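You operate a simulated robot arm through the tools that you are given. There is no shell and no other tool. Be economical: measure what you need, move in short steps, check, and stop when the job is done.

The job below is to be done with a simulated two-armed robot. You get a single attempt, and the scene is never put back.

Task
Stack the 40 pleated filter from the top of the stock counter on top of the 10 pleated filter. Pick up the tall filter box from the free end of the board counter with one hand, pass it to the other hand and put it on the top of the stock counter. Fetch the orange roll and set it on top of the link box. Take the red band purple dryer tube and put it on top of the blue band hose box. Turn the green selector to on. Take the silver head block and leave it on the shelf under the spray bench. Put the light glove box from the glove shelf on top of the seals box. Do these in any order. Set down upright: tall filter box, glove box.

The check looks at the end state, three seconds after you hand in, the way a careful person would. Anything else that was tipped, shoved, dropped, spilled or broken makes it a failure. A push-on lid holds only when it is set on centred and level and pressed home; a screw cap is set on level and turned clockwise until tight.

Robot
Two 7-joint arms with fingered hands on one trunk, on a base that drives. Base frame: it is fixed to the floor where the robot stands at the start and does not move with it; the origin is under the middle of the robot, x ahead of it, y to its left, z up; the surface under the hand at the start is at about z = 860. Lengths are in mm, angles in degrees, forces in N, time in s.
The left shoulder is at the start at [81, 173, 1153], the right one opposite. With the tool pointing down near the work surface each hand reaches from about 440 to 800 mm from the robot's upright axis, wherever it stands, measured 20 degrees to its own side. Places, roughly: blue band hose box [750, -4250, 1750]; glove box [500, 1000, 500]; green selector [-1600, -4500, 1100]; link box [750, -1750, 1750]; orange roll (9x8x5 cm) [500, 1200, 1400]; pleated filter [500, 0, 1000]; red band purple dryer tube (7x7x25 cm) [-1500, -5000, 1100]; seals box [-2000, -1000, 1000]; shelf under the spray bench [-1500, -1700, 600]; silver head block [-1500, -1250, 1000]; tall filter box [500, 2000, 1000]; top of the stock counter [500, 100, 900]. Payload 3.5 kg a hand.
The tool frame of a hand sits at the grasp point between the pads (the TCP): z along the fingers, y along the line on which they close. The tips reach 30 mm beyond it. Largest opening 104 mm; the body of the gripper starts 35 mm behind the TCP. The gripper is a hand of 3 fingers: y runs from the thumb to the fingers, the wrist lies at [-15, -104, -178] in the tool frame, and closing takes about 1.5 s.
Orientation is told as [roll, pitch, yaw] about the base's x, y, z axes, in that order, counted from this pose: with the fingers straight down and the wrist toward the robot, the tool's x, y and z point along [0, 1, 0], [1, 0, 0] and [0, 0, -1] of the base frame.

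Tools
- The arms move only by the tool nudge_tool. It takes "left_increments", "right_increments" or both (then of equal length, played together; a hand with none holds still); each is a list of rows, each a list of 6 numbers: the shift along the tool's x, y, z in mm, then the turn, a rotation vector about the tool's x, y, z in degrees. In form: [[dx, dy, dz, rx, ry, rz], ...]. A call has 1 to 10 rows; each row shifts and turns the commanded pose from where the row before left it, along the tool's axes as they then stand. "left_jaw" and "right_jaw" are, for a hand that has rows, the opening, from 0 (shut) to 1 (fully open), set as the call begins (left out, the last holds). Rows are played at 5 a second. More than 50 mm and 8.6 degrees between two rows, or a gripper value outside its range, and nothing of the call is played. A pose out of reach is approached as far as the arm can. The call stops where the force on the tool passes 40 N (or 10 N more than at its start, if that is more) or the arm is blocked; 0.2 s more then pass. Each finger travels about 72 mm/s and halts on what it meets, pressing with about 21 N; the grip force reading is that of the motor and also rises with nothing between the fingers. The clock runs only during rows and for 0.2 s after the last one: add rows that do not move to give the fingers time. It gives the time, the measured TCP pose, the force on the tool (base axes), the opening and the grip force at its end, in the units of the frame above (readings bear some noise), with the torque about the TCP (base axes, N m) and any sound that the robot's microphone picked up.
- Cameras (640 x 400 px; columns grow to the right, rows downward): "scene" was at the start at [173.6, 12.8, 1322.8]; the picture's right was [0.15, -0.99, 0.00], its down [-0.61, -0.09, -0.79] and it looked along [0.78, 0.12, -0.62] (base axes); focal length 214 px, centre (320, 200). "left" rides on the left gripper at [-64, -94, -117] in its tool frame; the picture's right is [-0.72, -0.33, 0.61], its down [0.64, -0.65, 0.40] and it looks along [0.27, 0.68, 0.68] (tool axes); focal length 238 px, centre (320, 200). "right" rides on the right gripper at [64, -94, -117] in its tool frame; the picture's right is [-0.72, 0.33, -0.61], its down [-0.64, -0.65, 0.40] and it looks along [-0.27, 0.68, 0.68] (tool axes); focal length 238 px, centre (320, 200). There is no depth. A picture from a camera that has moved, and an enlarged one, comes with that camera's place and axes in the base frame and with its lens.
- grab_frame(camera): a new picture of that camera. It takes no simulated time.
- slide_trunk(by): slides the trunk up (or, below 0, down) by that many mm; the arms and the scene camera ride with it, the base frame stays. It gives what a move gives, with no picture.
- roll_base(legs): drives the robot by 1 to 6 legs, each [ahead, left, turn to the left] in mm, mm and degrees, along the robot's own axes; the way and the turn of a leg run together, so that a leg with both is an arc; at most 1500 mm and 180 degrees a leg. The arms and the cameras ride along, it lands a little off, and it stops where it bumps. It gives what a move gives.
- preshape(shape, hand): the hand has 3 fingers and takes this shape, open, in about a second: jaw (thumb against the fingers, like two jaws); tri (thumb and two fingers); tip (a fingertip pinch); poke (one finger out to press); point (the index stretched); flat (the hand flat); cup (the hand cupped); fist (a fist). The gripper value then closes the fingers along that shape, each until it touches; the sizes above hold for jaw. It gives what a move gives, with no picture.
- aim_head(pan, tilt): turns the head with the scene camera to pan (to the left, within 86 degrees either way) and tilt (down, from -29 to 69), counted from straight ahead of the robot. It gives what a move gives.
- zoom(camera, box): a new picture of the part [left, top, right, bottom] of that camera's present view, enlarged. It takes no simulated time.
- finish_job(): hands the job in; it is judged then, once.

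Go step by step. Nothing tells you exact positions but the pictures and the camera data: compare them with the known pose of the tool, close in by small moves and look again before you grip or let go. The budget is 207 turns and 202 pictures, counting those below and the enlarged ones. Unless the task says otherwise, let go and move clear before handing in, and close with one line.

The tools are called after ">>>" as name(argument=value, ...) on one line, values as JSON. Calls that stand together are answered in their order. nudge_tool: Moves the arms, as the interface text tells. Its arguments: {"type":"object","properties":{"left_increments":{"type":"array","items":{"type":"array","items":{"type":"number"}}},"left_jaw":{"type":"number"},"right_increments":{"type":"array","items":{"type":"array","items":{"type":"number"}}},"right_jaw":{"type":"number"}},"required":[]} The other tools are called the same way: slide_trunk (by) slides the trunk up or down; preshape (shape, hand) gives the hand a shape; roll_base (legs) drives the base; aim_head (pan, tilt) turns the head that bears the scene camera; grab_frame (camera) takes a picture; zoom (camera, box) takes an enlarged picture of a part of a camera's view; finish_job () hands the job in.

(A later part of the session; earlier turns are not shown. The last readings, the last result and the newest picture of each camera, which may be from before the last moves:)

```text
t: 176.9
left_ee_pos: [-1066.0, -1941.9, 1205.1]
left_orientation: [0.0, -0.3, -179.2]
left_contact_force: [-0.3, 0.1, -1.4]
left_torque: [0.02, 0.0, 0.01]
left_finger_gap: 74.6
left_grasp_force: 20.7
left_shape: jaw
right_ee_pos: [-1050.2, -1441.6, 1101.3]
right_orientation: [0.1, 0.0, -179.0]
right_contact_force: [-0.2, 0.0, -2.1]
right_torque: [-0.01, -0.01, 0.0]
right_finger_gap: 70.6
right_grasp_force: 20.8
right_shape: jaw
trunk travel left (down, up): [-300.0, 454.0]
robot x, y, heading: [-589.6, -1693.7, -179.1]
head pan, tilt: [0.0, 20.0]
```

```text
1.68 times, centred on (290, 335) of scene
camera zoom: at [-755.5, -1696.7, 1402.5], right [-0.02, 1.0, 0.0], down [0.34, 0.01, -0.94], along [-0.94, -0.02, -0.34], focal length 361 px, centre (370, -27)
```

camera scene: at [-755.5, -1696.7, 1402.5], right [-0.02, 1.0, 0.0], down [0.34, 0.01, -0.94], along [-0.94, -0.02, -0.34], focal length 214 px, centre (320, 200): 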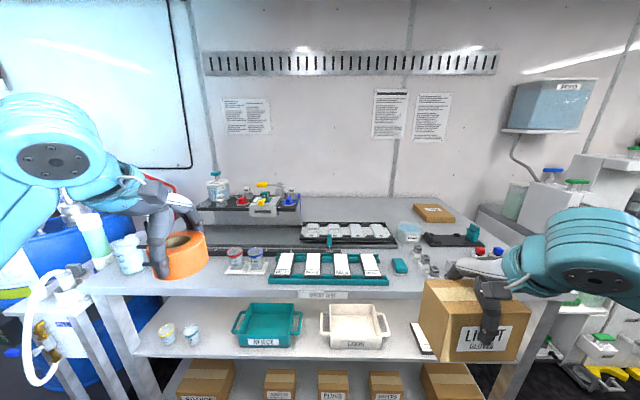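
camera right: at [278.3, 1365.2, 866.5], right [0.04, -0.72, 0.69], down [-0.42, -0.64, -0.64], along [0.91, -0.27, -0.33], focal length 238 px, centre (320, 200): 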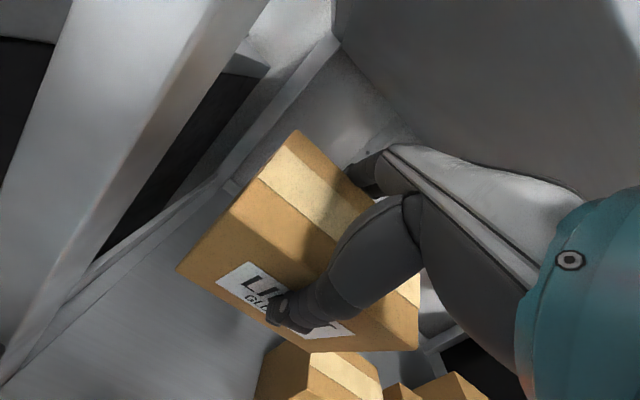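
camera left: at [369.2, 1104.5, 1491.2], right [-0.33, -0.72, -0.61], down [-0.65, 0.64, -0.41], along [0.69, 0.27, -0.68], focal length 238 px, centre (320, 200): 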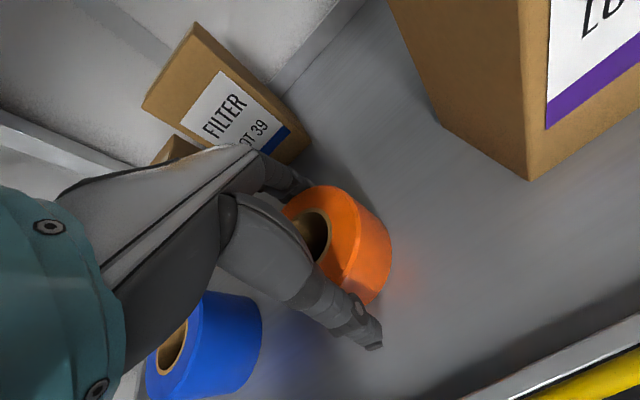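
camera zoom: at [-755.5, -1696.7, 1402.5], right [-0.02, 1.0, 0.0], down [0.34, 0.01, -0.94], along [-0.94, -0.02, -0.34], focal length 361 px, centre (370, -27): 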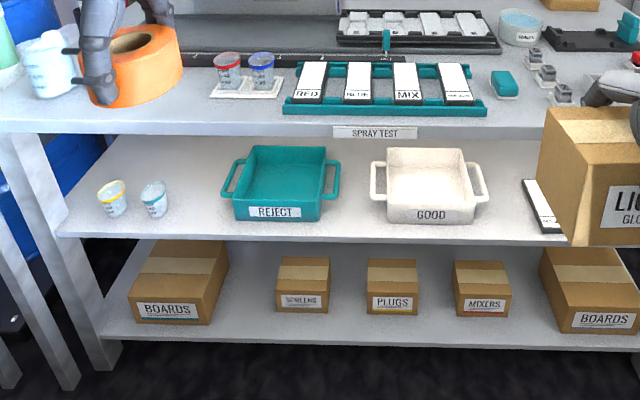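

The SEALS box is flat at about x -2110…-1888, y -1110…-925, top z≈890, far back on the bench. The trunk leans forward when low, so I'll lower it here in free space, then raise the hands above the bench items.

>>> slide_trunk(by=-300)

>>> nudge_tool(right_increments=[[0, 20, -40, 0, 0, 0], [0, 20, -40, 0, 0, 0], [0, 20, -40, 0, 0, 0], [0, 20, -40, 0, 0, 0], [0, 20, -40, 0, 0, 0], [0, 20, -40, 0, 0, 0], [0, 20, -40, 0, 0, 0], [0, 20, -40, 0, 0, 0], [0, 10, -25, 0, 0, 0]], left_increments=[[0, 20, -30, 0, 0, 0], [0, 20, -30, 0, 0, 0], [0, 20, -30, 0, 0, 0], [0, 20, -30, 0, 0, 0], [0, 20, -30, 0, 0, 0], [0, 0, -30, 0, 0, 0], [0, 0, 0, 0, 0, 0], [0, 0, 0, 0, 0, 0], [0, 0, 0, 0, 0, 0]], right_jaw=0, left_jaw=0)

>>> roll_base(legs=[[300, -500, -1]])

>>> grab_frame(camera="scene")

```text
t: 179.9
left_ee_pos: [-1066.0, -1942.2, 906.5]
left_orientation: [0.0, -0.3, -179.2]
left_contact_force: [-0.2, 0.0, -0.7]
left_torque: [-0.01, 0.01, 0.02]
left_finger_gap: 75.1
left_grasp_force: 21.0
left_shape: jaw
right_ee_pos: [-1086.0, -1442.5, 741.0]
right_orientation: [0.0, 10.3, -179.1]
right_contact_force: [-0.7, -1.0, -1.5]
right_torque: [-0.01, 0.01, -0.03]
right_finger_gap: 70.4
right_grasp_force: 21.1
right_shape: jaw
trunk travel left (down, up): [0.0, 754.0]
robot x, y, heading: [-595.3, -1695.3, -179.0]
head pan, tilt: [0.0, 20.0]
```

```text
t: 181.9
left_ee_pos: [-1163.5, -1942.7, 1085.5]
left_orientation: [0.0, -0.2, -179.1]
left_contact_force: [0.1, 0.1, -1.4]
left_torque: [0.02, 0.04, 0.0]
left_finger_gap: 74.5
left_grasp_force: 20.7
left_shape: jaw
right_ee_pos: [-1314.7, -1446.6, 1050.9]
right_orientation: [-0.1, 10.3, -179.0]
right_contact_force: [0.2, 0.7, -2.7]
right_torque: [-0.03, 0.02, -0.02]
right_finger_gap: 70.5
right_grasp_force: 21.0
right_shape: jaw
trunk travel left (down, up): [0.0, 754.0]
robot x, y, heading: [-589.7, -1692.3, -179.0]
head pan, tilt: [0.0, 20.0]
```

```text
t: 185.2
left_ee_pos: [-1473.4, -1439.9, 1086.2]
left_orientation: [0.0, -0.3, -179.8]
left_contact_force: [0.2, 0.2, -2.1]
left_torque: [-0.03, 0.0, -0.02]
left_finger_gap: 74.6
left_grasp_force: 21.7
left_shape: jaw
right_ee_pos: [-1616.8, -941.3, 1050.1]
right_orientation: [0.0, 10.5, -179.7]
right_contact_force: [0.4, 0.0, -3.0]
right_torque: [0.01, 0.03, 0.01]
right_finger_gap: 73.6
right_grasp_force: 21.3
right_shape: jaw
trunk travel left (down, up): [0.0, 754.0]
robot x, y, heading: [-899.2, -1197.5, -179.5]
head pan, tilt: [0.0, 20.0]
```

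```text
86 pictures are left
camera scene: at [-1220.7, -1199.8, 1087.4], right [-0.01, 1.0, 0.0], down [0.34, 0.0, -0.94], along [-0.94, -0.01, -0.34], focal length 214 px, centre (320, 200)
```

scene: 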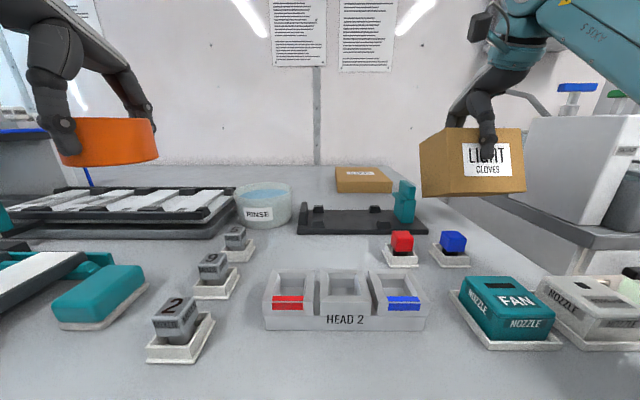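

I now see "HEAD 2" (the silver head block) right in front, and the seals box at the back. The right hand picked up a 10° tilt when the trunk lowered; I'll correct that and zoom on the seals box.

>>> nudge_tool(right_increments=[[0, 0, -25, -5.2, 0, 0], [0, 0, -25, -5.2, 0, 0], [0, 0, -10, 0, 0, 0], [0, 0, 0, 0, 0, 0]], right_jaw=0)

>>> zoom(camera="scene", box=[290, 60, 550, 260])

```text
t: 186.2
left_ee_pos: [-1471.5, -1440.6, 1085.7]
left_orientation: [0.0, -0.2, -179.8]
left_contact_force: [-0.4, -0.2, 0.0]
left_torque: [0.0, -0.01, 0.0]
left_finger_gap: 74.6
left_grasp_force: 21.2
left_shape: jaw
right_ee_pos: [-1624.6, -944.4, 1104.0]
right_orientation: [-0.1, 0.3, -179.5]
right_contact_force: [0.7, 0.5, -2.3]
right_torque: [0.02, 0.02, 0.02]
right_finger_gap: 73.4
right_grasp_force: 20.8
right_shape: jaw
right hand out of reach, approached as far as the arm can: row 3
trunk travel left (down, up): [0.0, 754.0]
robot x, y, heading: [-896.3, -1195.5, -179.8]
head pan, tilt: [0.0, 20.0]
```

```text
2.00 times, centred on (420, 160) of scene
camera zoom: at [-1220.7, -1200.0, 1087.4], right [-0.01, 1.0, 0.0], down [0.34, 0.0, -0.94], along [-0.94, -0.01, -0.34], focal length 429 px, centre (120, 280)
```

zoom: 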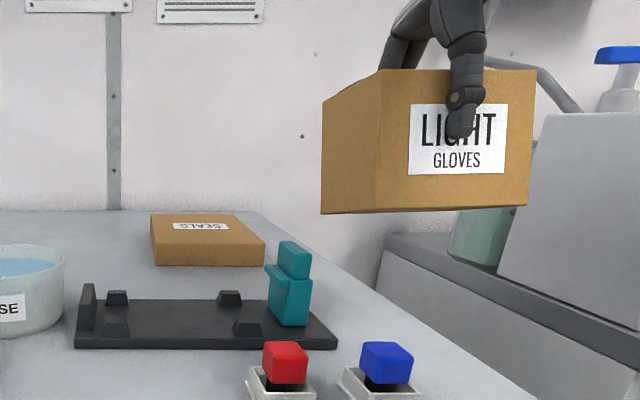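

Better fix: bench z≈898, seals box x -2012…-1796, y -1155…-1003, top z≈932; the teal jig (top z≈988) lies on the path, so I pass above it. Raise the trunk 120, line up, and drive in high.

>>> slide_trunk(by=120)

>>> nudge_tool(right_increments=[[40, -10, 0, 0, 0, 0], [39, -10, 0, 0, 0, 0], [0, 0, 25, 0, 0, 0], [0, 0, 20, 0, 0, 0]], right_jaw=0)

>>> roll_base(legs=[[70, 57, 0]])

>>> roll_base(legs=[[70, 0, 0]])

>>> grab_frame(camera="scene")

```text
t: 187.7
left_ee_pos: [-1474.2, -1440.5, 1204.7]
left_orientation: [0.0, -0.1, -179.8]
left_contact_force: [0.6, -0.1, -0.5]
left_torque: [0.0, 0.01, 0.0]
left_finger_gap: 74.4
left_grasp_force: 20.6
left_shape: jaw
right_ee_pos: [-1530.2, -942.9, 1309.0]
right_orientation: [0.0, -9.3, -179.7]
right_contact_force: [-1.1, 0.5, -3.5]
right_torque: [0.0, 0.0, 0.05]
right_finger_gap: 73.3
right_grasp_force: 21.1
right_shape: jaw
trunk travel left (down, up): [-120.0, 634.0]
robot x, y, heading: [-896.8, -1196.7, -179.6]
head pan, tilt: [0.0, 20.0]
```

```text
t: 188.7
left_ee_pos: [-1473.4, -1439.1, 1206.1]
left_orientation: [0.0, -0.2, -179.8]
left_contact_force: [-0.6, -0.2, -1.0]
left_torque: [0.0, 0.0, -0.02]
left_finger_gap: 74.5
left_grasp_force: 20.3
left_shape: jaw
right_ee_pos: [-1516.7, -1022.2, 1262.6]
right_orientation: [-0.1, -9.5, -179.8]
right_contact_force: [-0.2, 0.0, -2.7]
right_torque: [-0.04, 0.05, -0.01]
right_finger_gap: 73.3
right_grasp_force: 21.0
right_shape: jaw
trunk travel left (down, up): [-120.0, 634.0]
robot x, y, heading: [-896.5, -1198.5, -179.6]
head pan, tilt: [0.0, 20.0]
```

```text
t: 189.8
left_ee_pos: [-1543.4, -1497.2, 1205.7]
left_orientation: [0.0, -0.1, -179.8]
left_contact_force: [-0.6, 0.7, -0.9]
left_torque: [0.07, -0.04, 0.01]
left_finger_gap: 74.3
left_grasp_force: 21.4
left_shape: jaw
right_ee_pos: [-1588.3, -1078.9, 1263.5]
right_orientation: [0.0, -9.5, -179.9]
right_contact_force: [-0.9, -0.1, -3.4]
right_torque: [0.0, -0.02, -0.01]
right_finger_gap: 73.3
right_grasp_force: 21.2
right_shape: jaw
trunk travel left (down, up): [-120.0, 634.0]
robot x, y, heading: [-968.3, -1256.9, -179.8]
head pan, tilt: [0.0, 20.0]
```

```text
t: 190.8
left_ee_pos: [-1613.3, -1496.9, 1205.3]
left_orientation: [0.0, -0.2, -179.8]
left_contact_force: [-1.1, 0.3, -1.3]
left_torque: [-0.03, 0.01, -0.03]
left_finger_gap: 74.6
left_grasp_force: 21.3
left_shape: jaw
right_ee_pos: [-1657.7, -1079.2, 1262.2]
right_orientation: [0.0, -9.5, -179.8]
right_contact_force: [0.3, -0.5, -3.6]
right_torque: [-0.01, 0.01, 0.05]
right_finger_gap: 73.0
right_grasp_force: 20.8
right_shape: jaw
trunk travel left (down, up): [-120.0, 634.0]
robot x, y, heading: [-1033.7, -1255.2, -179.9]
head pan, tilt: [0.0, 20.0]
```

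```text
84 pictures are left
camera scene: at [-1287.8, -1257.6, 1215.9], right [-0.01, 1.0, 0.0], down [0.34, 0.0, -0.94], along [-0.94, 0.0, -0.34], focal length 214 px, centre (320, 200)
```

scene: 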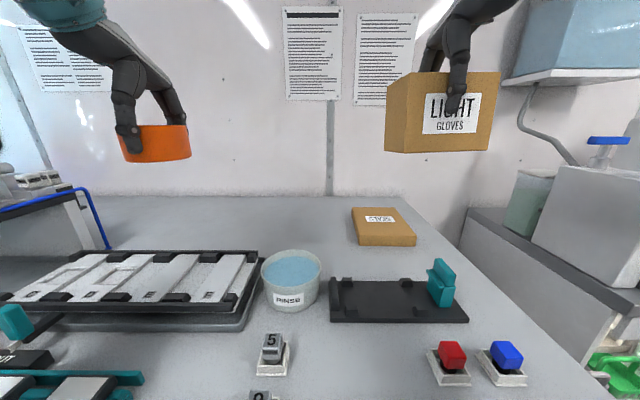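

Over the bench now at robot x -1034. I'll level the hand and zoom on the seals box again from here.

>>> nudge_tool(right_increments=[[0, 15, 20, 4.8, 0, 0], [0, 15, 20, 4.7, 0, 0], [0, 20, 20, 0, 0, 0], [0, 0, 0, 0, 0, 0]], right_jaw=0)

>>> zoom(camera="scene", box=[310, 60, 510, 330])

```text
t: 191.8
left_ee_pos: [-1611.0, -1497.1, 1207.2]
left_orientation: [0.0, -0.2, -179.9]
left_contact_force: [0.2, -0.5, -1.0]
left_torque: [0.0, -0.01, -0.02]
left_finger_gap: 74.5
left_grasp_force: 21.0
left_shape: jaw
right_ee_pos: [-1710.9, -1077.6, 1208.6]
right_orientation: [0.0, 0.0, -179.7]
right_contact_force: [0.4, -0.4, -2.6]
right_torque: [0.01, 0.02, 0.01]
right_finger_gap: 73.5
right_grasp_force: 20.8
right_shape: jaw
trunk travel left (down, up): [-120.0, 634.0]
robot x, y, heading: [-1036.9, -1257.8, -179.7]
head pan, tilt: [0.0, 20.0]
```

```text
1.48 times, centred on (410, 195) of scene
camera zoom: at [-1286.6, -1257.6, 1216.2], right [-0.01, 1.0, 0.0], down [0.34, 0.0, -0.94], along [-0.94, 0.0, -0.34], focal length 318 px, centre (187, 207)
```

zoom: 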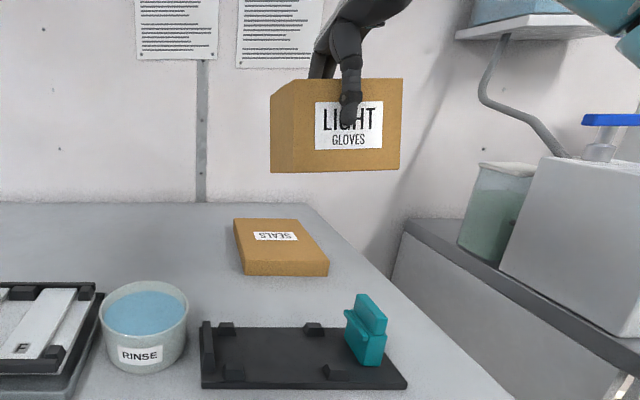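

Seals box: x -1978…-1776, y -1161…-1008, top z≈937. I'll extend to x≈-1840 while descending to about 50 mm above it.

>>> nudge_tool(right_increments=[[1, 43, 10, 0, 0, 0], [1, 43, 20, 0, 0, 0], [0, 43, 20, 0, 0, 0], [0, 0, 40, 0, 0, 0], [0, 0, 35, 0, 0, 0], [0, 0, 0, 0, 0, 0]], right_jaw=0)

>>> zoom(camera="scene", box=[320, 110, 480, 300])

>>> grab_frame(camera="right")

```text
t: 193.2
left_ee_pos: [-1612.3, -1497.5, 1205.8]
left_orientation: [0.0, -0.2, -180.0]
left_contact_force: [0.5, -0.1, -0.5]
left_torque: [0.0, -0.04, 0.0]
left_finger_gap: 74.8
left_grasp_force: 20.7
left_shape: jaw
right_ee_pos: [-1771.9, -1064.4, 1063.2]
right_orientation: [0.1, 0.0, -179.9]
right_contact_force: [-0.5, 0.2, -2.3]
right_torque: [0.0, 0.04, 0.01]
right_finger_gap: 73.2
right_grasp_force: 20.7
right_shape: jaw
right hand out of reach, approached as far as the arm can: row 1, 2, 3
trunk travel left (down, up): [-120.0, 634.0]
robot x, y, heading: [-1036.4, -1258.2, -179.8]
head pan, tilt: [0.0, 20.0]
```

```text
2.11 times, centred on (400, 205) of scene
camera zoom: at [-1286.7, -1257.9, 1216.2], right [-0.01, 1.0, 0.0], down [0.34, 0.0, -0.94], along [-0.94, 0.0, -0.34], focal length 452 px, centre (152, 190)
```

zoom: 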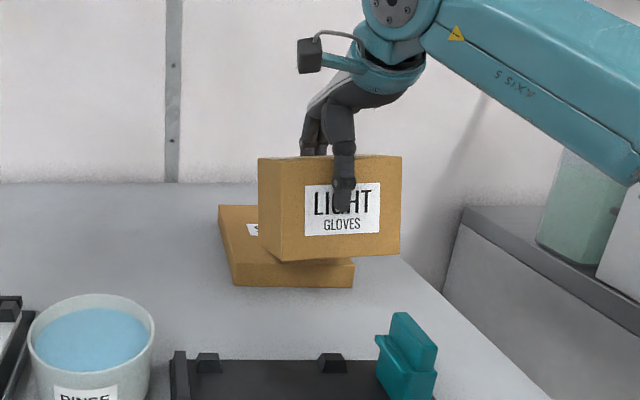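

```text
81 pictures are left
camera right: at [-1677.3, -1128.4, 1181.2], right [-0.33, 0.72, 0.61], down [0.65, 0.64, -0.4], along [-0.68, 0.27, -0.68], focal length 238 px, centre (320, 200)
```

right: 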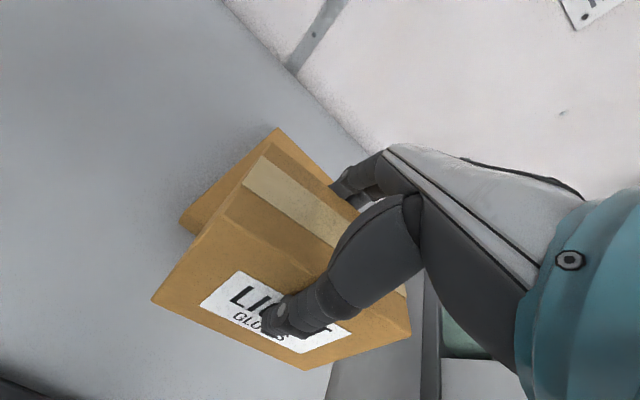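

Reach improves lower down. I'll extend another 60 mm and correct y by 16.

>>> nudge_tool(right_increments=[[8, 30, 0, 0, 0, 0], [8, 32, 0, 0, 0, 0], [0, 0, 0, 0, 0, 0], [0, 0, 0, 0, 0, 0]], right_jaw=0)

>>> zoom(camera="scene", box=[320, 110, 480, 300])

```text
t: 194.2
left_ee_pos: [-1611.8, -1498.3, 1205.9]
left_orientation: [0.0, -0.2, -179.9]
left_contact_force: [0.5, 0.2, -0.6]
left_torque: [0.0, 0.0, 0.0]
left_finger_gap: 74.5
left_grasp_force: 21.7
left_shape: jaw
right_ee_pos: [-1810.1, -1074.1, 1064.2]
right_orientation: [0.0, 0.1, -179.8]
right_contact_force: [1.1, 0.7, -2.1]
right_torque: [0.04, 0.05, -0.01]
right_finger_gap: 73.0
right_grasp_force: 20.6
right_shape: jaw
right hand out of reach, approached as far as the arm can: row 2
trunk travel left (down, up): [-120.0, 634.0]
robot x, y, heading: [-1033.8, -1255.2, -179.6]
head pan, tilt: [0.0, 20.0]
```

```text
2.11 times, centred on (400, 205) of scene
camera zoom: at [-1287.0, -1257.3, 1216.1], right [0.0, 1.0, 0.0], down [0.34, 0.0, -0.94], along [-0.94, 0.0, -0.34], focal length 452 px, centre (152, 190)
```

zoom: 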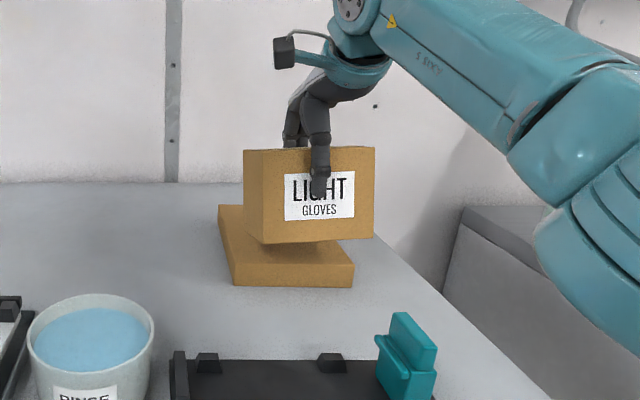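

The box is now over the seals box, front edge flush. Descending should allow another ~10 mm of reach; lowering gently.

>>> nudge_tool(right_increments=[[2, 6, 10, 0, 0, 0], [2, 6, 8, 0, 0, 0], [0, 3, 5, 0, 0, 0], [0, 0, 4, 0, 0, 0], [0, 0, 0, 0, 0, 0]], right_jaw=0)

>>> zoom(camera="scene", box=[320, 110, 480, 300])

```text
t: 195.4
left_ee_pos: [-1611.7, -1498.1, 1206.0]
left_orientation: [0.0, -0.1, -179.9]
left_contact_force: [0.7, -0.3, -1.3]
left_torque: [0.0, 0.02, 0.0]
left_finger_gap: 74.9
left_grasp_force: 21.1
left_shape: jaw
right_ee_pos: [-1822.5, -1081.0, 1035.6]
right_orientation: [-0.1, 0.1, -179.7]
right_contact_force: [-0.1, 0.4, -2.2]
right_torque: [0.0, 0.02, 0.01]
right_finger_gap: 73.2
right_grasp_force: 21.0
right_shape: jaw
right hand out of reach, approached as far as the arm can: row 2
trunk travel left (down, up): [-120.0, 634.0]
robot x, y, heading: [-1036.5, -1255.7, -179.6]
head pan, tilt: [0.0, 20.0]
```

```text
2.11 times, centred on (400, 205) of scene
camera zoom: at [-1287.0, -1257.6, 1216.1], right [-0.01, 1.0, 0.0], down [0.34, 0.0, -0.94], along [-0.94, 0.0, -0.34], focal length 452 px, centre (152, 190)
```

zoom: 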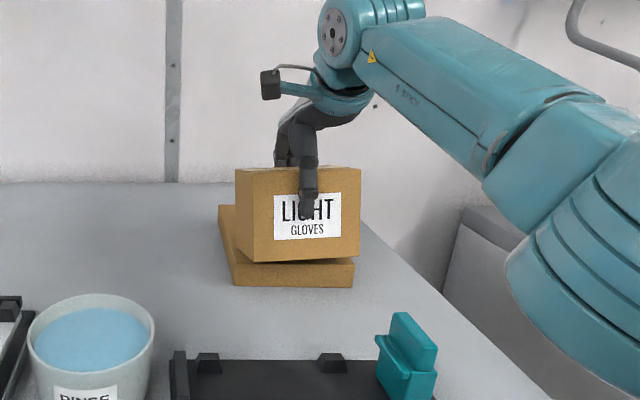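

Close now. Continuing down in small steps until contact.

>>> nudge_tool(right_increments=[[2, 5, 4, 0, 0, 0], [0, 3, 4, 0, 0, 0], [0, 0, 4, 0, 0, 0], [0, 0, 4, 0, 0, 0], [0, 0, 3, 0, 0, 0], [0, 0, 0, 0, 0, 0]], right_jaw=0)

>>> zoom(camera="scene", box=[320, 110, 480, 300])

```text
t: 196.5
left_ee_pos: [-1610.5, -1496.5, 1206.0]
left_orientation: [0.0, -0.2, -179.9]
left_contact_force: [-0.7, 0.1, -1.6]
left_torque: [0.01, -0.04, -0.01]
left_finger_gap: 74.2
left_grasp_force: 21.1
left_shape: jaw
right_ee_pos: [-1825.3, -1083.6, 1027.0]
right_orientation: [0.2, -0.9, -179.9]
right_contact_force: [7.1, 1.8, 21.0]
right_torque: [-0.01, -0.29, 0.14]
right_finger_gap: 72.2
right_grasp_force: 20.9
right_shape: jaw
right hand out of reach, approached as far as the arm can: row 1
trunk travel left (down, up): [-120.0, 634.0]
robot x, y, heading: [-1038.8, -1256.2, -179.7]
head pan, tilt: [0.0, 20.0]
stopped in row 5 (right hand): the force on the tool passed its limit at 41 N (the readings are from after the stop); the commanded pose is now the measured one
```

```text
2.11 times, centred on (400, 205) of scene
camera zoom: at [-1284.5, -1258.0, 1216.4], right [0.0, 1.0, 0.0], down [0.34, 0.0, -0.94], along [-0.94, 0.0, -0.34], focal length 452 px, centre (152, 190)
```

zoom: 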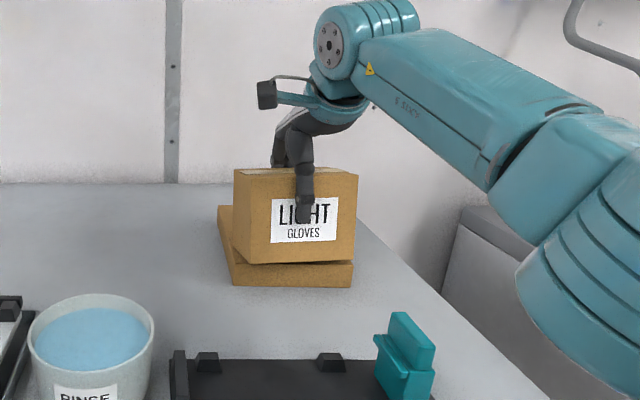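

It is seated on the seals box. Releasing and checking.

>>> nudge_tool(right_increments=[[0, 0, -1, 0, 0, 0], [0, 0, 0, 0, 0, 0], [0, 0, 0, 0, 0, 0], [0, 0, 0, 0, 0, 0], [0, 0, 0, 0, 0, 0], [0, 0, 0, 0, 0, 0]], right_jaw=1)

>>> nudge_tool(right_increments=[[0, 0, -25, 0, 0, 0], [0, 0, -30, 0, 0, 0], [0, -20, -35, 0, 0, 0], [0, -30, -35, 0, 0, 0], [0, -30, -35, 0, 0, 0], [0, -40, -20, 0, 0, 0], [0, -40, -20, 0, 0, 0]], right_jaw=1)

>>> grab_frame(camera="scene")

```text
t: 197.9
left_ee_pos: [-1609.1, -1497.7, 1208.4]
left_orientation: [-0.1, -0.4, -179.9]
left_contact_force: [-0.1, 0.2, -1.5]
left_torque: [0.03, -0.02, 0.0]
left_finger_gap: 74.5
left_grasp_force: 20.5
left_shape: jaw
right_ee_pos: [-1824.1, -1082.8, 1025.6]
right_orientation: [0.1, -0.6, -179.7]
right_contact_force: [8.0, 2.2, 16.5]
right_torque: [-0.12, -0.4, 0.11]
right_finger_gap: 103.9
right_grasp_force: 0.1
right_shape: jaw
trunk travel left (down, up): [-120.0, 634.0]
robot x, y, heading: [-1034.2, -1253.5, -179.8]
head pan, tilt: [0.0, 20.0]
```

```text
t: 199.5
left_ee_pos: [-1609.5, -1497.7, 1207.5]
left_orientation: [-0.1, -0.4, -179.8]
left_contact_force: [1.6, -0.2, -1.7]
left_torque: [0.03, 0.03, 0.01]
left_finger_gap: 74.4
left_grasp_force: 21.0
left_shape: jaw
right_ee_pos: [-1693.9, -1112.9, 1235.3]
right_orientation: [0.5, -0.4, -179.3]
right_contact_force: [-0.2, 1.3, 0.8]
right_torque: [-0.08, 0.01, -0.04]
right_finger_gap: 103.8
right_grasp_force: 0.2
right_shape: jaw
right hand out of reach, approached as far as the arm can: row 1, 2, 3, 4, 5, 6, 7
trunk travel left (down, up): [-120.0, 634.0]
robot x, y, heading: [-1034.8, -1257.9, -179.7]
head pan, tilt: [0.0, 20.0]
```

```text
77 pictures are left
camera scene: at [-1284.5, -1257.9, 1216.8], right [0.0, 1.0, 0.0], down [0.34, 0.0, -0.94], along [-0.94, 0.0, -0.34], focal length 214 px, centre (320, 200)
```

scene: 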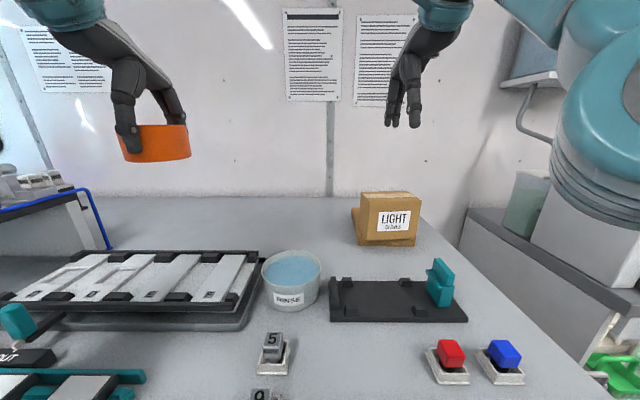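

The glove box stands on the seals box. Now I'll back off to see the HEAD 2 block and its neighbours.

>>> roll_base(legs=[[-200, 0, 0]])

>>> aim_head(pan=0, tilt=40)

>>> grab_frame(camera="scene")

>>> zoom(camera="scene", box=[220, 60, 460, 240])

```text
t: 201.1
left_ee_pos: [-1416.1, -1493.1, 1206.7]
left_orientation: [0.0, -0.2, 179.9]
left_contact_force: [0.9, -0.1, -0.9]
left_torque: [0.0, 0.03, 0.0]
left_finger_gap: 74.7
left_grasp_force: 20.9
left_shape: jaw
right_ee_pos: [-1501.6, -1108.4, 1233.3]
right_orientation: [0.0, -0.4, 180.0]
right_contact_force: [0.2, -0.6, -0.2]
right_torque: [0.0, 0.04, -0.01]
right_finger_gap: 103.9
right_grasp_force: 0.0
right_shape: jaw
trunk travel left (down, up): [-120.0, 634.0]
robot x, y, heading: [-842.2, -1255.3, -179.8]
head pan, tilt: [0.0, 20.0]
```

```text
t: 201.9
left_ee_pos: [-1417.6, -1494.4, 1205.9]
left_orientation: [0.0, -0.2, 179.8]
left_contact_force: [0.6, -0.1, -1.3]
left_torque: [0.0, 0.02, 0.01]
left_finger_gap: 74.5
left_grasp_force: 20.5
left_shape: jaw
right_ee_pos: [-1502.9, -1107.5, 1233.2]
right_orientation: [0.1, -0.3, 180.0]
right_contact_force: [-0.4, 0.4, 0.2]
right_torque: [0.02, 0.03, -0.01]
right_finger_gap: 103.9
right_grasp_force: 0.1
right_shape: jaw
trunk travel left (down, up): [-120.0, 634.0]
robot x, y, heading: [-843.3, -1255.9, -180.0]
head pan, tilt: [0.0, 40.0]
```

```text
76 pictures are left
camera scene: at [-1083.1, -1256.0, 1184.8], right [0.0, 1.0, 0.0], down [0.64, 0.0, -0.77], along [-0.77, 0.0, -0.64], focal length 214 px, centre (320, 200)
```

scene: 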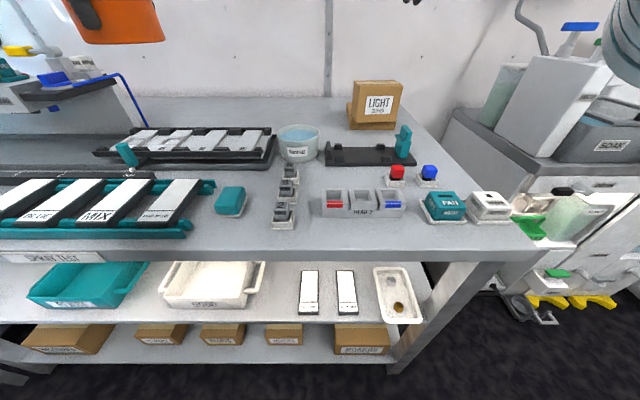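

```text
2.22 times, centred on (340, 150) of scene
camera zoom: at [-1083.1, -1256.0, 1184.8], right [0.0, 1.0, 0.0], down [0.64, 0.0, -0.77], along [-0.77, 0.0, -0.64], focal length 477 px, centre (276, 311)
```

zoom: 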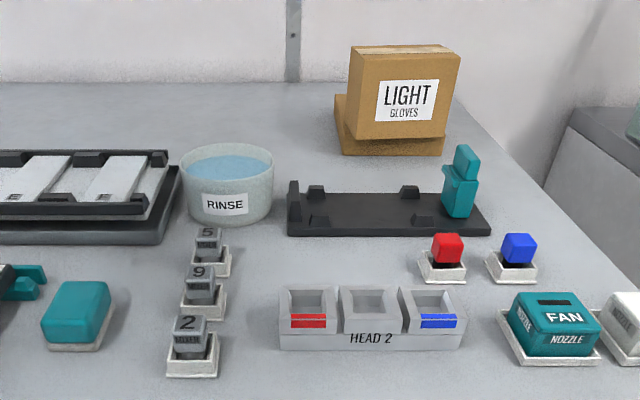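

The silver HEAD 2 block is about 156 x 40 x 42 mm at [-1384, -1175]. The shelf below has only narrow gaps, so I'll grip it with the hand leaning sideways 35°; after a 90° wrist yaw that lean becomes a forward lean for placing under the bench. First position above it.

>>> roll_base(legs=[[0, 90, 0]])

>>> nudge_tool(right_increments=[[0, -24, 0, 0, -7, 0], [0, -24, 0, 0, -7, 0], [0, -24, 0, 0, -7, 0], [0, -24, 0, 0, -7, 0], [0, -23, 0, 0, -7, 0], [0, 0, 0, 0, 0, 0]], right_jaw=1)

>>> grab_frame(camera="scene")

```text
t: 203.0
left_ee_pos: [-1417.3, -1584.0, 1206.5]
left_orientation: [0.1, -0.3, 179.9]
left_contact_force: [0.0, -0.3, -1.8]
left_torque: [0.04, 0.03, -0.02]
left_finger_gap: 74.4
left_grasp_force: 20.7
left_shape: jaw
right_ee_pos: [-1501.3, -1198.1, 1232.6]
right_orientation: [-0.1, -0.3, -180.0]
right_contact_force: [0.5, -0.5, 0.0]
right_torque: [0.03, 0.01, -0.01]
right_finger_gap: 104.1
right_grasp_force: 0.1
right_shape: jaw
trunk travel left (down, up): [-120.0, 634.0]
robot x, y, heading: [-843.7, -1344.6, -180.1]
head pan, tilt: [0.0, 40.0]
```

```text
t: 204.4
left_ee_pos: [-1417.9, -1581.8, 1205.9]
left_orientation: [0.0, -0.2, 179.9]
left_contact_force: [-0.2, -0.3, -1.0]
left_torque: [0.0, 0.0, 0.02]
left_finger_gap: 74.7
left_grasp_force: 20.9
left_shape: jaw
right_ee_pos: [-1420.1, -1289.4, 1243.4]
right_orientation: [-35.0, -0.3, 180.0]
right_contact_force: [-0.3, 0.2, 0.5]
right_torque: [-0.02, -0.03, -0.02]
right_finger_gap: 104.0
right_grasp_force: 0.0
right_shape: jaw
right hand out of reach, approached as far as the arm can: row 1, 2, 3, 4
trunk travel left (down, up): [-120.0, 634.0]
robot x, y, heading: [-842.0, -1342.7, -179.8]
head pan, tilt: [0.0, 40.0]
```

```text
74 pictures are left
camera scene: at [-1083.4, -1344.0, 1184.6], right [0.0, 1.0, 0.0], down [0.64, 0.0, -0.77], along [-0.77, 0.0, -0.64], focal length 214 px, centre (320, 200)
```

scene: 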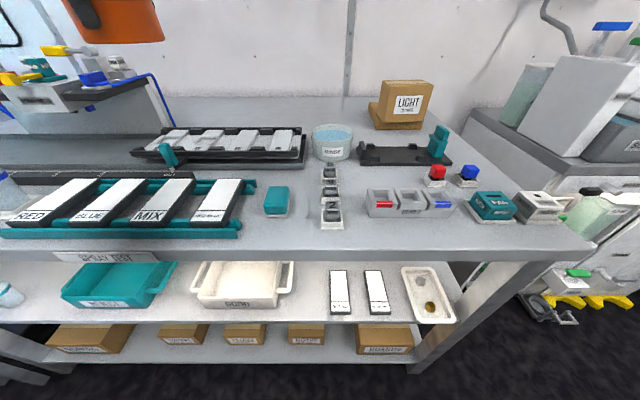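

The hand is leaning now. Bringing it down to just above the block.

>>> nudge_tool(right_increments=[[10.4, -6, 42.2, 0, 0, 0], [10.4, -6, 42.2, 0, 0, 0], [10.4, -6, 42.2, 0, 0, 0], [10.4, -6, 42.2, 0, 0, 0], [10.4, -6, 42.2, 0, 0, 0], [10.4, -6, 42.2, 0, 0, 0], [0, 0, 0, 0, 0, 0]], right_jaw=1)

>>> zoom(camera="scene", box=[300, 110, 500, 260])

>>> grab_frame(camera="right")

```text
t: 206.0
left_ee_pos: [-1417.0, -1583.1, 1205.7]
left_orientation: [0.1, -0.2, 180.0]
left_contact_force: [0.3, -0.2, -0.9]
left_torque: [0.0, 0.0, -0.02]
left_finger_gap: 74.7
left_grasp_force: 20.7
left_shape: jaw
right_ee_pos: [-1385.8, -1198.6, 998.7]
right_orientation: [-34.9, -0.3, -180.1]
right_contact_force: [-0.1, 0.1, 0.0]
right_torque: [-0.03, -0.01, 0.0]
right_finger_gap: 103.9
right_grasp_force: 0.0
right_shape: jaw
trunk travel left (down, up): [-120.0, 634.0]
robot x, y, heading: [-842.2, -1344.4, -180.0]
head pan, tilt: [0.0, 40.0]
```

```text
2.67 times, centred on (400, 185) of scene
camera zoom: at [-1082.9, -1344.5, 1184.8], right [0.0, 1.0, 0.0], down [0.64, 0.0, -0.77], along [-0.77, 0.0, -0.64], focal length 572 px, centre (107, 240)
```

zoom: 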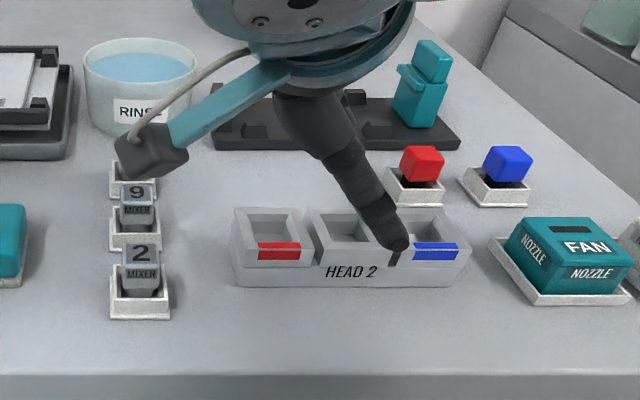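

```text
72 pictures are left
camera right: at [-1290.7, -1317.6, 1057.5], right [-0.32, 0.24, 0.92], down [0.65, 0.76, 0.03], along [-0.69, 0.61, -0.4], focal length 238 px, centre (320, 200)
```

right: 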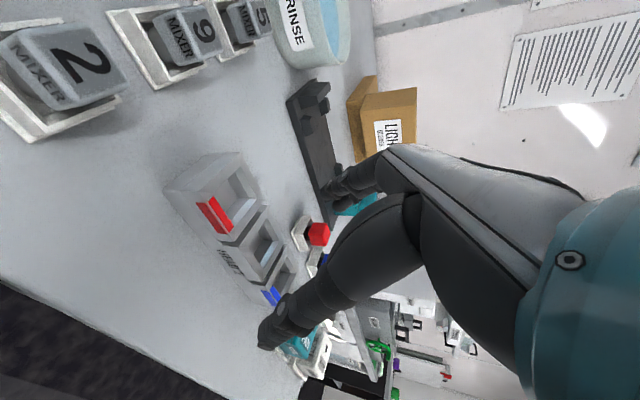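

Centred front-to-back over HEAD 2. Descending straight down 58 mm.

>>> nudge_tool(right_increments=[[11.5, 0, 16.4, 0, 0, 0], [11.5, 0, 16.4, 0, 0, 0], [10, 0, 14.5, 0, 0, 0], [0, 0, 0, 0, 0, 0]], right_jaw=1)

>>> zoom(camera="scene", box=[320, 130, 480, 240])

```text
t: 207.0
left_ee_pos: [-1417.4, -1583.5, 1205.5]
left_orientation: [0.1, -0.2, 179.9]
left_contact_force: [0.0, -0.6, -1.3]
left_torque: [0.03, 0.0, 0.01]
left_finger_gap: 74.8
left_grasp_force: 21.1
left_shape: jaw
right_ee_pos: [-1388.3, -1195.5, 940.7]
right_orientation: [-35.0, -0.3, 180.0]
right_contact_force: [1.0, -0.4, 0.7]
right_torque: [0.02, 0.0, 0.0]
right_finger_gap: 103.9
right_grasp_force: 0.0
right_shape: jaw
trunk travel left (down, up): [-120.0, 634.0]
robot x, y, heading: [-843.2, -1346.0, -179.9]
head pan, tilt: [0.0, 40.0]
```

```text
3.64 times, centred on (400, 185) of scene
camera zoom: at [-1083.0, -1344.5, 1184.8], right [0.0, 1.0, 0.0], down [0.64, 0.0, -0.77], along [-0.77, 0.0, -0.64], focal length 780 px, centre (29, 254)
```

zoom: 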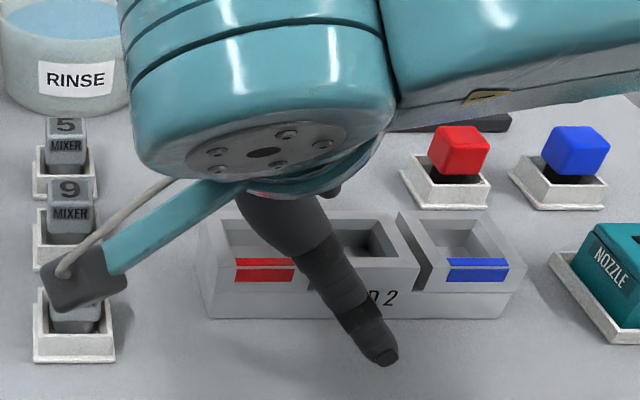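

The thumb is in front and clear. Closing, then a small test lift.

>>> nudge_tool(right_increments=[[0, 0, 0, 0, 0, 0], [0, 0, 0, 0, 0, 0], [0, 0, 0, 0, 0, 0], [0, 0, 0, 0, 0, 0], [0, 0, 0, 0, 0, 0], [0, 0, 0, 0, 0, 0], [0, 0, 0, 0, 0, 0]], right_jaw=0)

>>> nudge_tool(right_increments=[[-11.5, 0, -16.4, 0, 0, 0], [-11.5, 0, -16.4, 0, 0, 0], [-11.5, 0, -16.4, 0, 0, 0], [-11.5, 0, -16.4, 0, 0, 0], [0, 0, 0, 0, 0, 0]], right_jaw=0)

>>> zoom(camera="scene", box=[300, 110, 500, 260])

```text
t: 208.6
left_ee_pos: [-1416.7, -1583.0, 1206.8]
left_orientation: [0.1, -0.2, 179.9]
left_contact_force: [0.0, -0.3, -1.2]
left_torque: [0.01, 0.0, -0.03]
left_finger_gap: 74.5
left_grasp_force: 21.2
left_shape: jaw
right_ee_pos: [-1385.6, -1196.9, 941.5]
right_orientation: [-35.0, -0.3, 180.0]
right_contact_force: [1.2, 1.1, -0.8]
right_torque: [0.0, 0.01, -0.01]
right_finger_gap: 40.6
right_grasp_force: 21.4
right_shape: jaw
trunk travel left (down, up): [-120.0, 634.0]
robot x, y, heading: [-841.7, -1346.1, -180.4]
head pan, tilt: [0.0, 40.0]
```

```text
t: 209.8
left_ee_pos: [-1418.2, -1583.9, 1206.5]
left_orientation: [0.0, -0.2, 179.9]
left_contact_force: [-0.7, 0.2, -0.8]
left_torque: [-0.04, 0.0, 0.0]
left_finger_gap: 74.3
left_grasp_force: 20.7
left_shape: jaw
right_ee_pos: [-1386.8, -1195.2, 1019.4]
right_orientation: [-34.9, -0.3, 180.0]
right_contact_force: [-0.5, 0.3, -2.8]
right_torque: [-0.07, 0.01, 0.0]
right_finger_gap: 40.6
right_grasp_force: 20.6
right_shape: jaw
trunk travel left (down, up): [-120.0, 634.0]
robot x, y, heading: [-842.6, -1346.1, -179.8]
head pan, tilt: [0.0, 40.0]
```

```text
2.67 times, centred on (400, 185) of scene
camera zoom: at [-1083.4, -1344.4, 1184.6], right [0.0, 1.0, 0.0], down [0.64, 0.0, -0.77], along [-0.77, 0.0, -0.64], focal length 572 px, centre (107, 240)
```

zoom: 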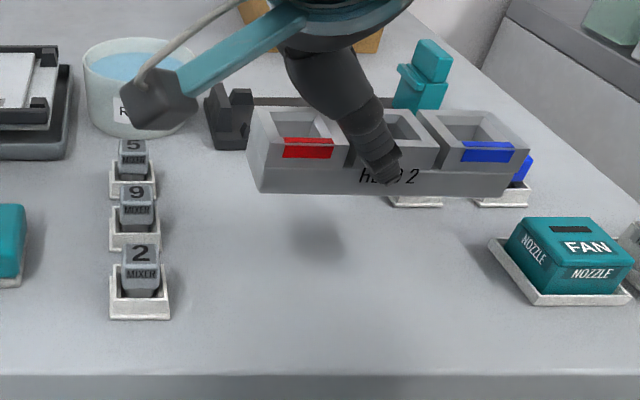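

HEAD 2 is held level. I'll back off, yaw the hand 90° in free space, and lower the trunk.

>>> roll_base(legs=[[-330, 0, 0]])

>>> nudge_tool(right_increments=[[0, 0, 0, -4.88, 0, -6.96], [0, 0, 0, -4.88, 0, -6.96], [0, 0, 0, -4.88, 0, -6.96], [0, 0, 0, -4.88, 0, -6.96], [0, 0, 0, -4.88, 0, -6.96], [0, 0, 0, -4.88, 0, -6.96], [0, 0, 0, -4.88, 0, -6.96], [0, 0, 0, -4.88, 0, -6.96], [0, 0, 0, -4.88, 0, -6.96], [0, 0, 0, -4.88, 0, -6.96]], right_jaw=0)

>>> grab_frame(camera="scene")

```text
t: 212.0
left_ee_pos: [-1087.0, -1581.1, 1205.7]
left_orientation: [0.0, -0.2, 179.8]
left_contact_force: [-0.3, 0.6, -0.9]
left_torque: [0.01, 0.0, 0.0]
left_finger_gap: 74.6
left_grasp_force: 21.0
left_shape: jaw
right_ee_pos: [-1052.9, -1193.6, 1019.4]
right_orientation: [-34.9, -0.3, 179.9]
right_contact_force: [-0.8, -0.1, -2.1]
right_torque: [-0.06, -0.03, -0.01]
right_finger_gap: 40.7
right_grasp_force: 21.3
right_shape: jaw
trunk travel left (down, up): [-120.0, 634.0]
robot x, y, heading: [-510.7, -1340.1, 179.6]
head pan, tilt: [0.0, 40.0]
```

```text
t: 214.2
left_ee_pos: [-1087.0, -1581.6, 1206.1]
left_orientation: [-0.1, -0.1, 179.7]
left_contact_force: [0.4, -0.4, -0.9]
left_torque: [0.03, 0.01, 0.01]
left_finger_gap: 74.6
left_grasp_force: 21.2
left_shape: jaw
right_ee_pos: [-1060.5, -1211.9, 983.8]
right_orientation: [-36.0, 0.8, -111.6]
right_contact_force: [0.3, -0.7, -3.3]
right_torque: [0.0, -0.08, 0.0]
right_finger_gap: 40.4
right_grasp_force: 20.3
right_shape: jaw
right hand out of reach, approached as far as the arm can: row 8, 9, 10
trunk travel left (down, up): [-120.0, 634.0]
robot x, y, heading: [-509.8, -1346.1, 179.8]
head pan, tilt: [0.0, 40.0]
```

```text
69 pictures are left
camera scene: at [-751.7, -1345.0, 1184.6], right [0.0, 1.0, 0.0], down [0.64, 0.0, -0.77], along [-0.77, 0.0, -0.64], focal length 214 px, centre (320, 200)
```

scene: 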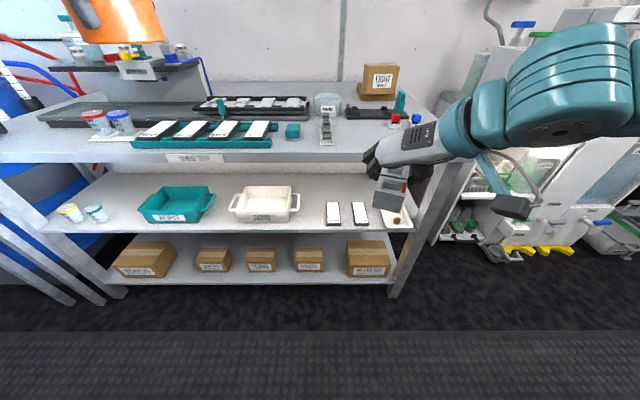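

The yaw reached 68° before the arm's limit. I'll extend the hand forward 100 mm and try the remaining 22°.

>>> nudge_tool(right_increments=[[-25.3, 12.5, 17.7, 0, 0, 0], [-25.3, 12.5, 17.7, 0, 0, 0], [-25.3, 12.5, 17.7, 0, 0, 0], [0, 0, 0, -4.2, 0, -6], [0, 0, 0, -4.2, 0, -6], [0, 0, 0, -4.2, 0, -6], [0, 0, 0, 0, 0, 0]], right_jaw=0)

>>> slide_trunk(by=-120)

```text
t: 215.8
left_ee_pos: [-1085.0, -1581.7, 1206.0]
left_orientation: [0.0, -0.3, 179.7]
left_contact_force: [0.4, -0.3, -1.0]
left_torque: [0.02, 0.04, 0.03]
left_finger_gap: 74.7
left_grasp_force: 20.8
left_shape: jaw
right_ee_pos: [-1026.6, -1262.5, 936.9]
right_orientation: [-35.8, 1.1, -89.9]
right_contact_force: [-0.4, 0.2, -2.9]
right_torque: [0.03, -0.06, -0.02]
right_finger_gap: 40.3
right_grasp_force: 21.0
right_shape: jaw
right hand out of reach, approached as far as the arm can: row 2, 3, 4, 5, 6
trunk travel left (down, up): [-120.0, 634.0]
robot x, y, heading: [-510.5, -1345.7, 179.9]
head pan, tilt: [0.0, 40.0]
```

```text
t: 217.3
left_ee_pos: [-1086.1, -1580.1, 1086.8]
left_orientation: [0.0, -0.4, 179.7]
left_contact_force: [0.9, -0.2, -1.5]
left_torque: [0.03, 0.02, 0.02]
left_finger_gap: 74.4
left_grasp_force: 21.2
left_shape: jaw
right_ee_pos: [-1062.1, -1262.4, 749.3]
right_orientation: [-26.0, 0.9, -89.8]
right_contact_force: [0.0, -0.1, -3.0]
right_torque: [-0.01, -0.07, -0.01]
right_finger_gap: 40.5
right_grasp_force: 20.7
right_shape: jaw
trunk travel left (down, up): [0.0, 754.0]
robot x, y, heading: [-509.7, -1345.3, 179.6]
head pan, tilt: [0.0, 40.0]
```

The yaw is complete; the trunk move changed the lean by 9°, so I'll restore it to level the block, lower it, and line up with the gap beside the GOOD tub.

>>> nudge_tool(right_increments=[[0, 0, 0, 0, -4.5, 0], [0, 0, 0, 0, -4.5, 0], [17, 0, 24, 0, 0, 0], [17, 0, 24, 0, 0, 0], [17, 0, 24, 0, 0, 0], [0, 0, 0, 0, 0, 0]], right_jaw=0)

>>> roll_base(legs=[[120, 96, 0.3]])

>>> aim_head(pan=0, tilt=45)

>>> grab_frame(camera="scene")

>>> grab_frame(camera="right")

```text
t: 218.7
left_ee_pos: [-1087.0, -1581.9, 1085.0]
left_orientation: [0.0, -0.2, 179.7]
left_contact_force: [-0.2, 1.0, -1.5]
left_torque: [0.02, -0.03, -0.02]
left_finger_gap: 74.4
left_grasp_force: 21.3
left_shape: jaw
right_ee_pos: [-1062.3, -1259.4, 658.1]
right_orientation: [-35.1, 0.9, -89.9]
right_contact_force: [-0.6, -0.3, -2.8]
right_torque: [0.05, -0.08, 0.01]
right_finger_gap: 40.6
right_grasp_force: 20.9
right_shape: jaw
trunk travel left (down, up): [0.0, 754.0]
robot x, y, heading: [-511.2, -1346.4, 179.9]
head pan, tilt: [0.0, 40.0]
```

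```text
t: 220.1
left_ee_pos: [-1200.6, -1676.2, 1086.3]
left_orientation: [0.0, -0.2, 179.6]
left_contact_force: [-0.1, 0.3, -0.9]
left_torque: [0.01, -0.02, -0.02]
left_finger_gap: 74.6
left_grasp_force: 20.8
left_shape: jaw
right_ee_pos: [-1178.1, -1353.0, 657.1]
right_orientation: [-35.0, 0.9, -89.8]
right_contact_force: [-0.5, -0.2, -3.4]
right_torque: [0.05, -0.05, -0.02]
right_finger_gap: 40.4
right_grasp_force: 21.3
right_shape: jaw
trunk travel left (down, up): [0.0, 754.0]
robot x, y, heading: [-622.4, -1436.8, 180.0]
head pan, tilt: [0.0, 40.0]
```

```text
t: 220.7
left_ee_pos: [-1202.0, -1675.9, 1085.9]
left_orientation: [-0.1, -0.2, 179.7]
left_contact_force: [-0.2, -0.1, -2.2]
left_torque: [-0.01, -0.01, 0.0]
left_finger_gap: 74.4
left_grasp_force: 20.8
left_shape: jaw
right_ee_pos: [-1177.7, -1354.0, 659.0]
right_orientation: [-35.0, 0.9, -89.7]
right_contact_force: [0.9, -0.1, -3.8]
right_torque: [0.04, -0.05, -0.01]
right_finger_gap: 40.2
right_grasp_force: 21.0
right_shape: jaw
trunk travel left (down, up): [0.0, 754.0]
robot x, y, heading: [-620.4, -1441.8, 180.0]
head pan, tilt: [0.0, 45.0]
```

```text
68 pictures are left
camera scene: at [-935.8, -1438.6, 1048.8], right [0.0, 1.0, 0.0], down [0.71, 0.0, -0.71], along [-0.71, 0.0, -0.71], focal length 214 px, centre (320, 200)
```

scene: 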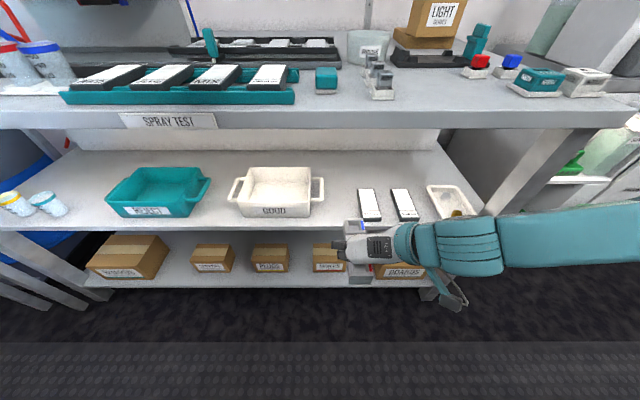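

```text
67 pictures are left
camera right: at [-1058.2, -1261.0, 719.3], right [-0.24, -0.34, 0.91], down [-0.76, 0.65, 0.05], along [-0.61, -0.68, -0.41], focal length 238 px, centre (320, 200)
```

right: 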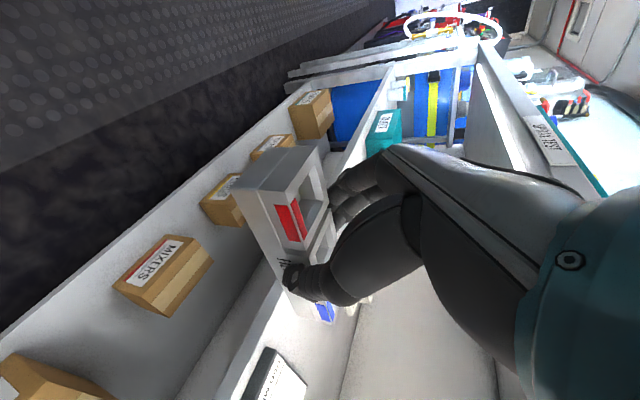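

Gap between the GOOD tub handle and the first plate is y -1423…-1324; shelf z≈562. I'll lower to z 630, align to y -1373 and roll in.

>>> nudge_tool(right_increments=[[8, 0, 11.5, 0, 0, 0], [8, 0, 11.5, 0, 0, 0], [0, 0, 0, 0, 0, 0]], right_jaw=0)

>>> roll_base(legs=[[110, 19, 0]])

>>> zoom(camera="scene", box=[220, 100, 480, 290])

```text
t: 221.5
left_ee_pos: [-1200.9, -1677.2, 1086.4]
left_orientation: [0.0, -0.2, 179.7]
left_contact_force: [0.4, 0.4, -0.2]
left_torque: [0.04, 0.01, 0.02]
left_finger_gap: 74.7
left_grasp_force: 21.1
left_shape: jaw
right_ee_pos: [-1177.7, -1353.9, 630.0]
right_orientation: [-35.0, 0.9, -89.8]
right_contact_force: [0.9, 0.2, -4.1]
right_torque: [0.03, -0.08, 0.01]
right_finger_gap: 40.3
right_grasp_force: 20.7
right_shape: jaw
trunk travel left (down, up): [0.0, 754.0]
robot x, y, heading: [-623.1, -1437.7, 179.5]
head pan, tilt: [0.0, 45.0]
```

```text
t: 222.7
left_ee_pos: [-1311.0, -1693.5, 1085.6]
left_orientation: [0.0, -0.2, 179.6]
left_contact_force: [0.5, -0.6, -0.5]
left_torque: [0.03, -0.02, 0.02]
left_finger_gap: 74.7
left_grasp_force: 21.4
left_shape: jaw
right_ee_pos: [-1286.7, -1370.9, 628.8]
right_orientation: [-34.9, 0.9, -89.9]
right_contact_force: [-0.3, -0.3, -2.8]
right_torque: [-0.01, -0.1, 0.0]
right_finger_gap: 40.2
right_grasp_force: 20.4
right_shape: jaw
trunk travel left (down, up): [0.0, 754.0]
robot x, y, heading: [-736.1, -1456.8, 179.9]
head pan, tilt: [0.0, 45.0]
```

```text
2.11 times, centred on (350, 195) of scene
camera zoom: at [-1045.6, -1456.6, 1048.6], right [0.0, 1.0, 0.0], down [0.71, 0.0, -0.71], along [-0.71, 0.0, -0.71], focal length 452 px, centre (257, 210)
```

zoom: 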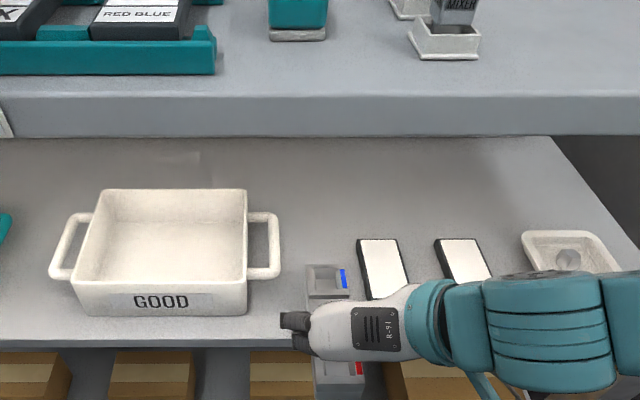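

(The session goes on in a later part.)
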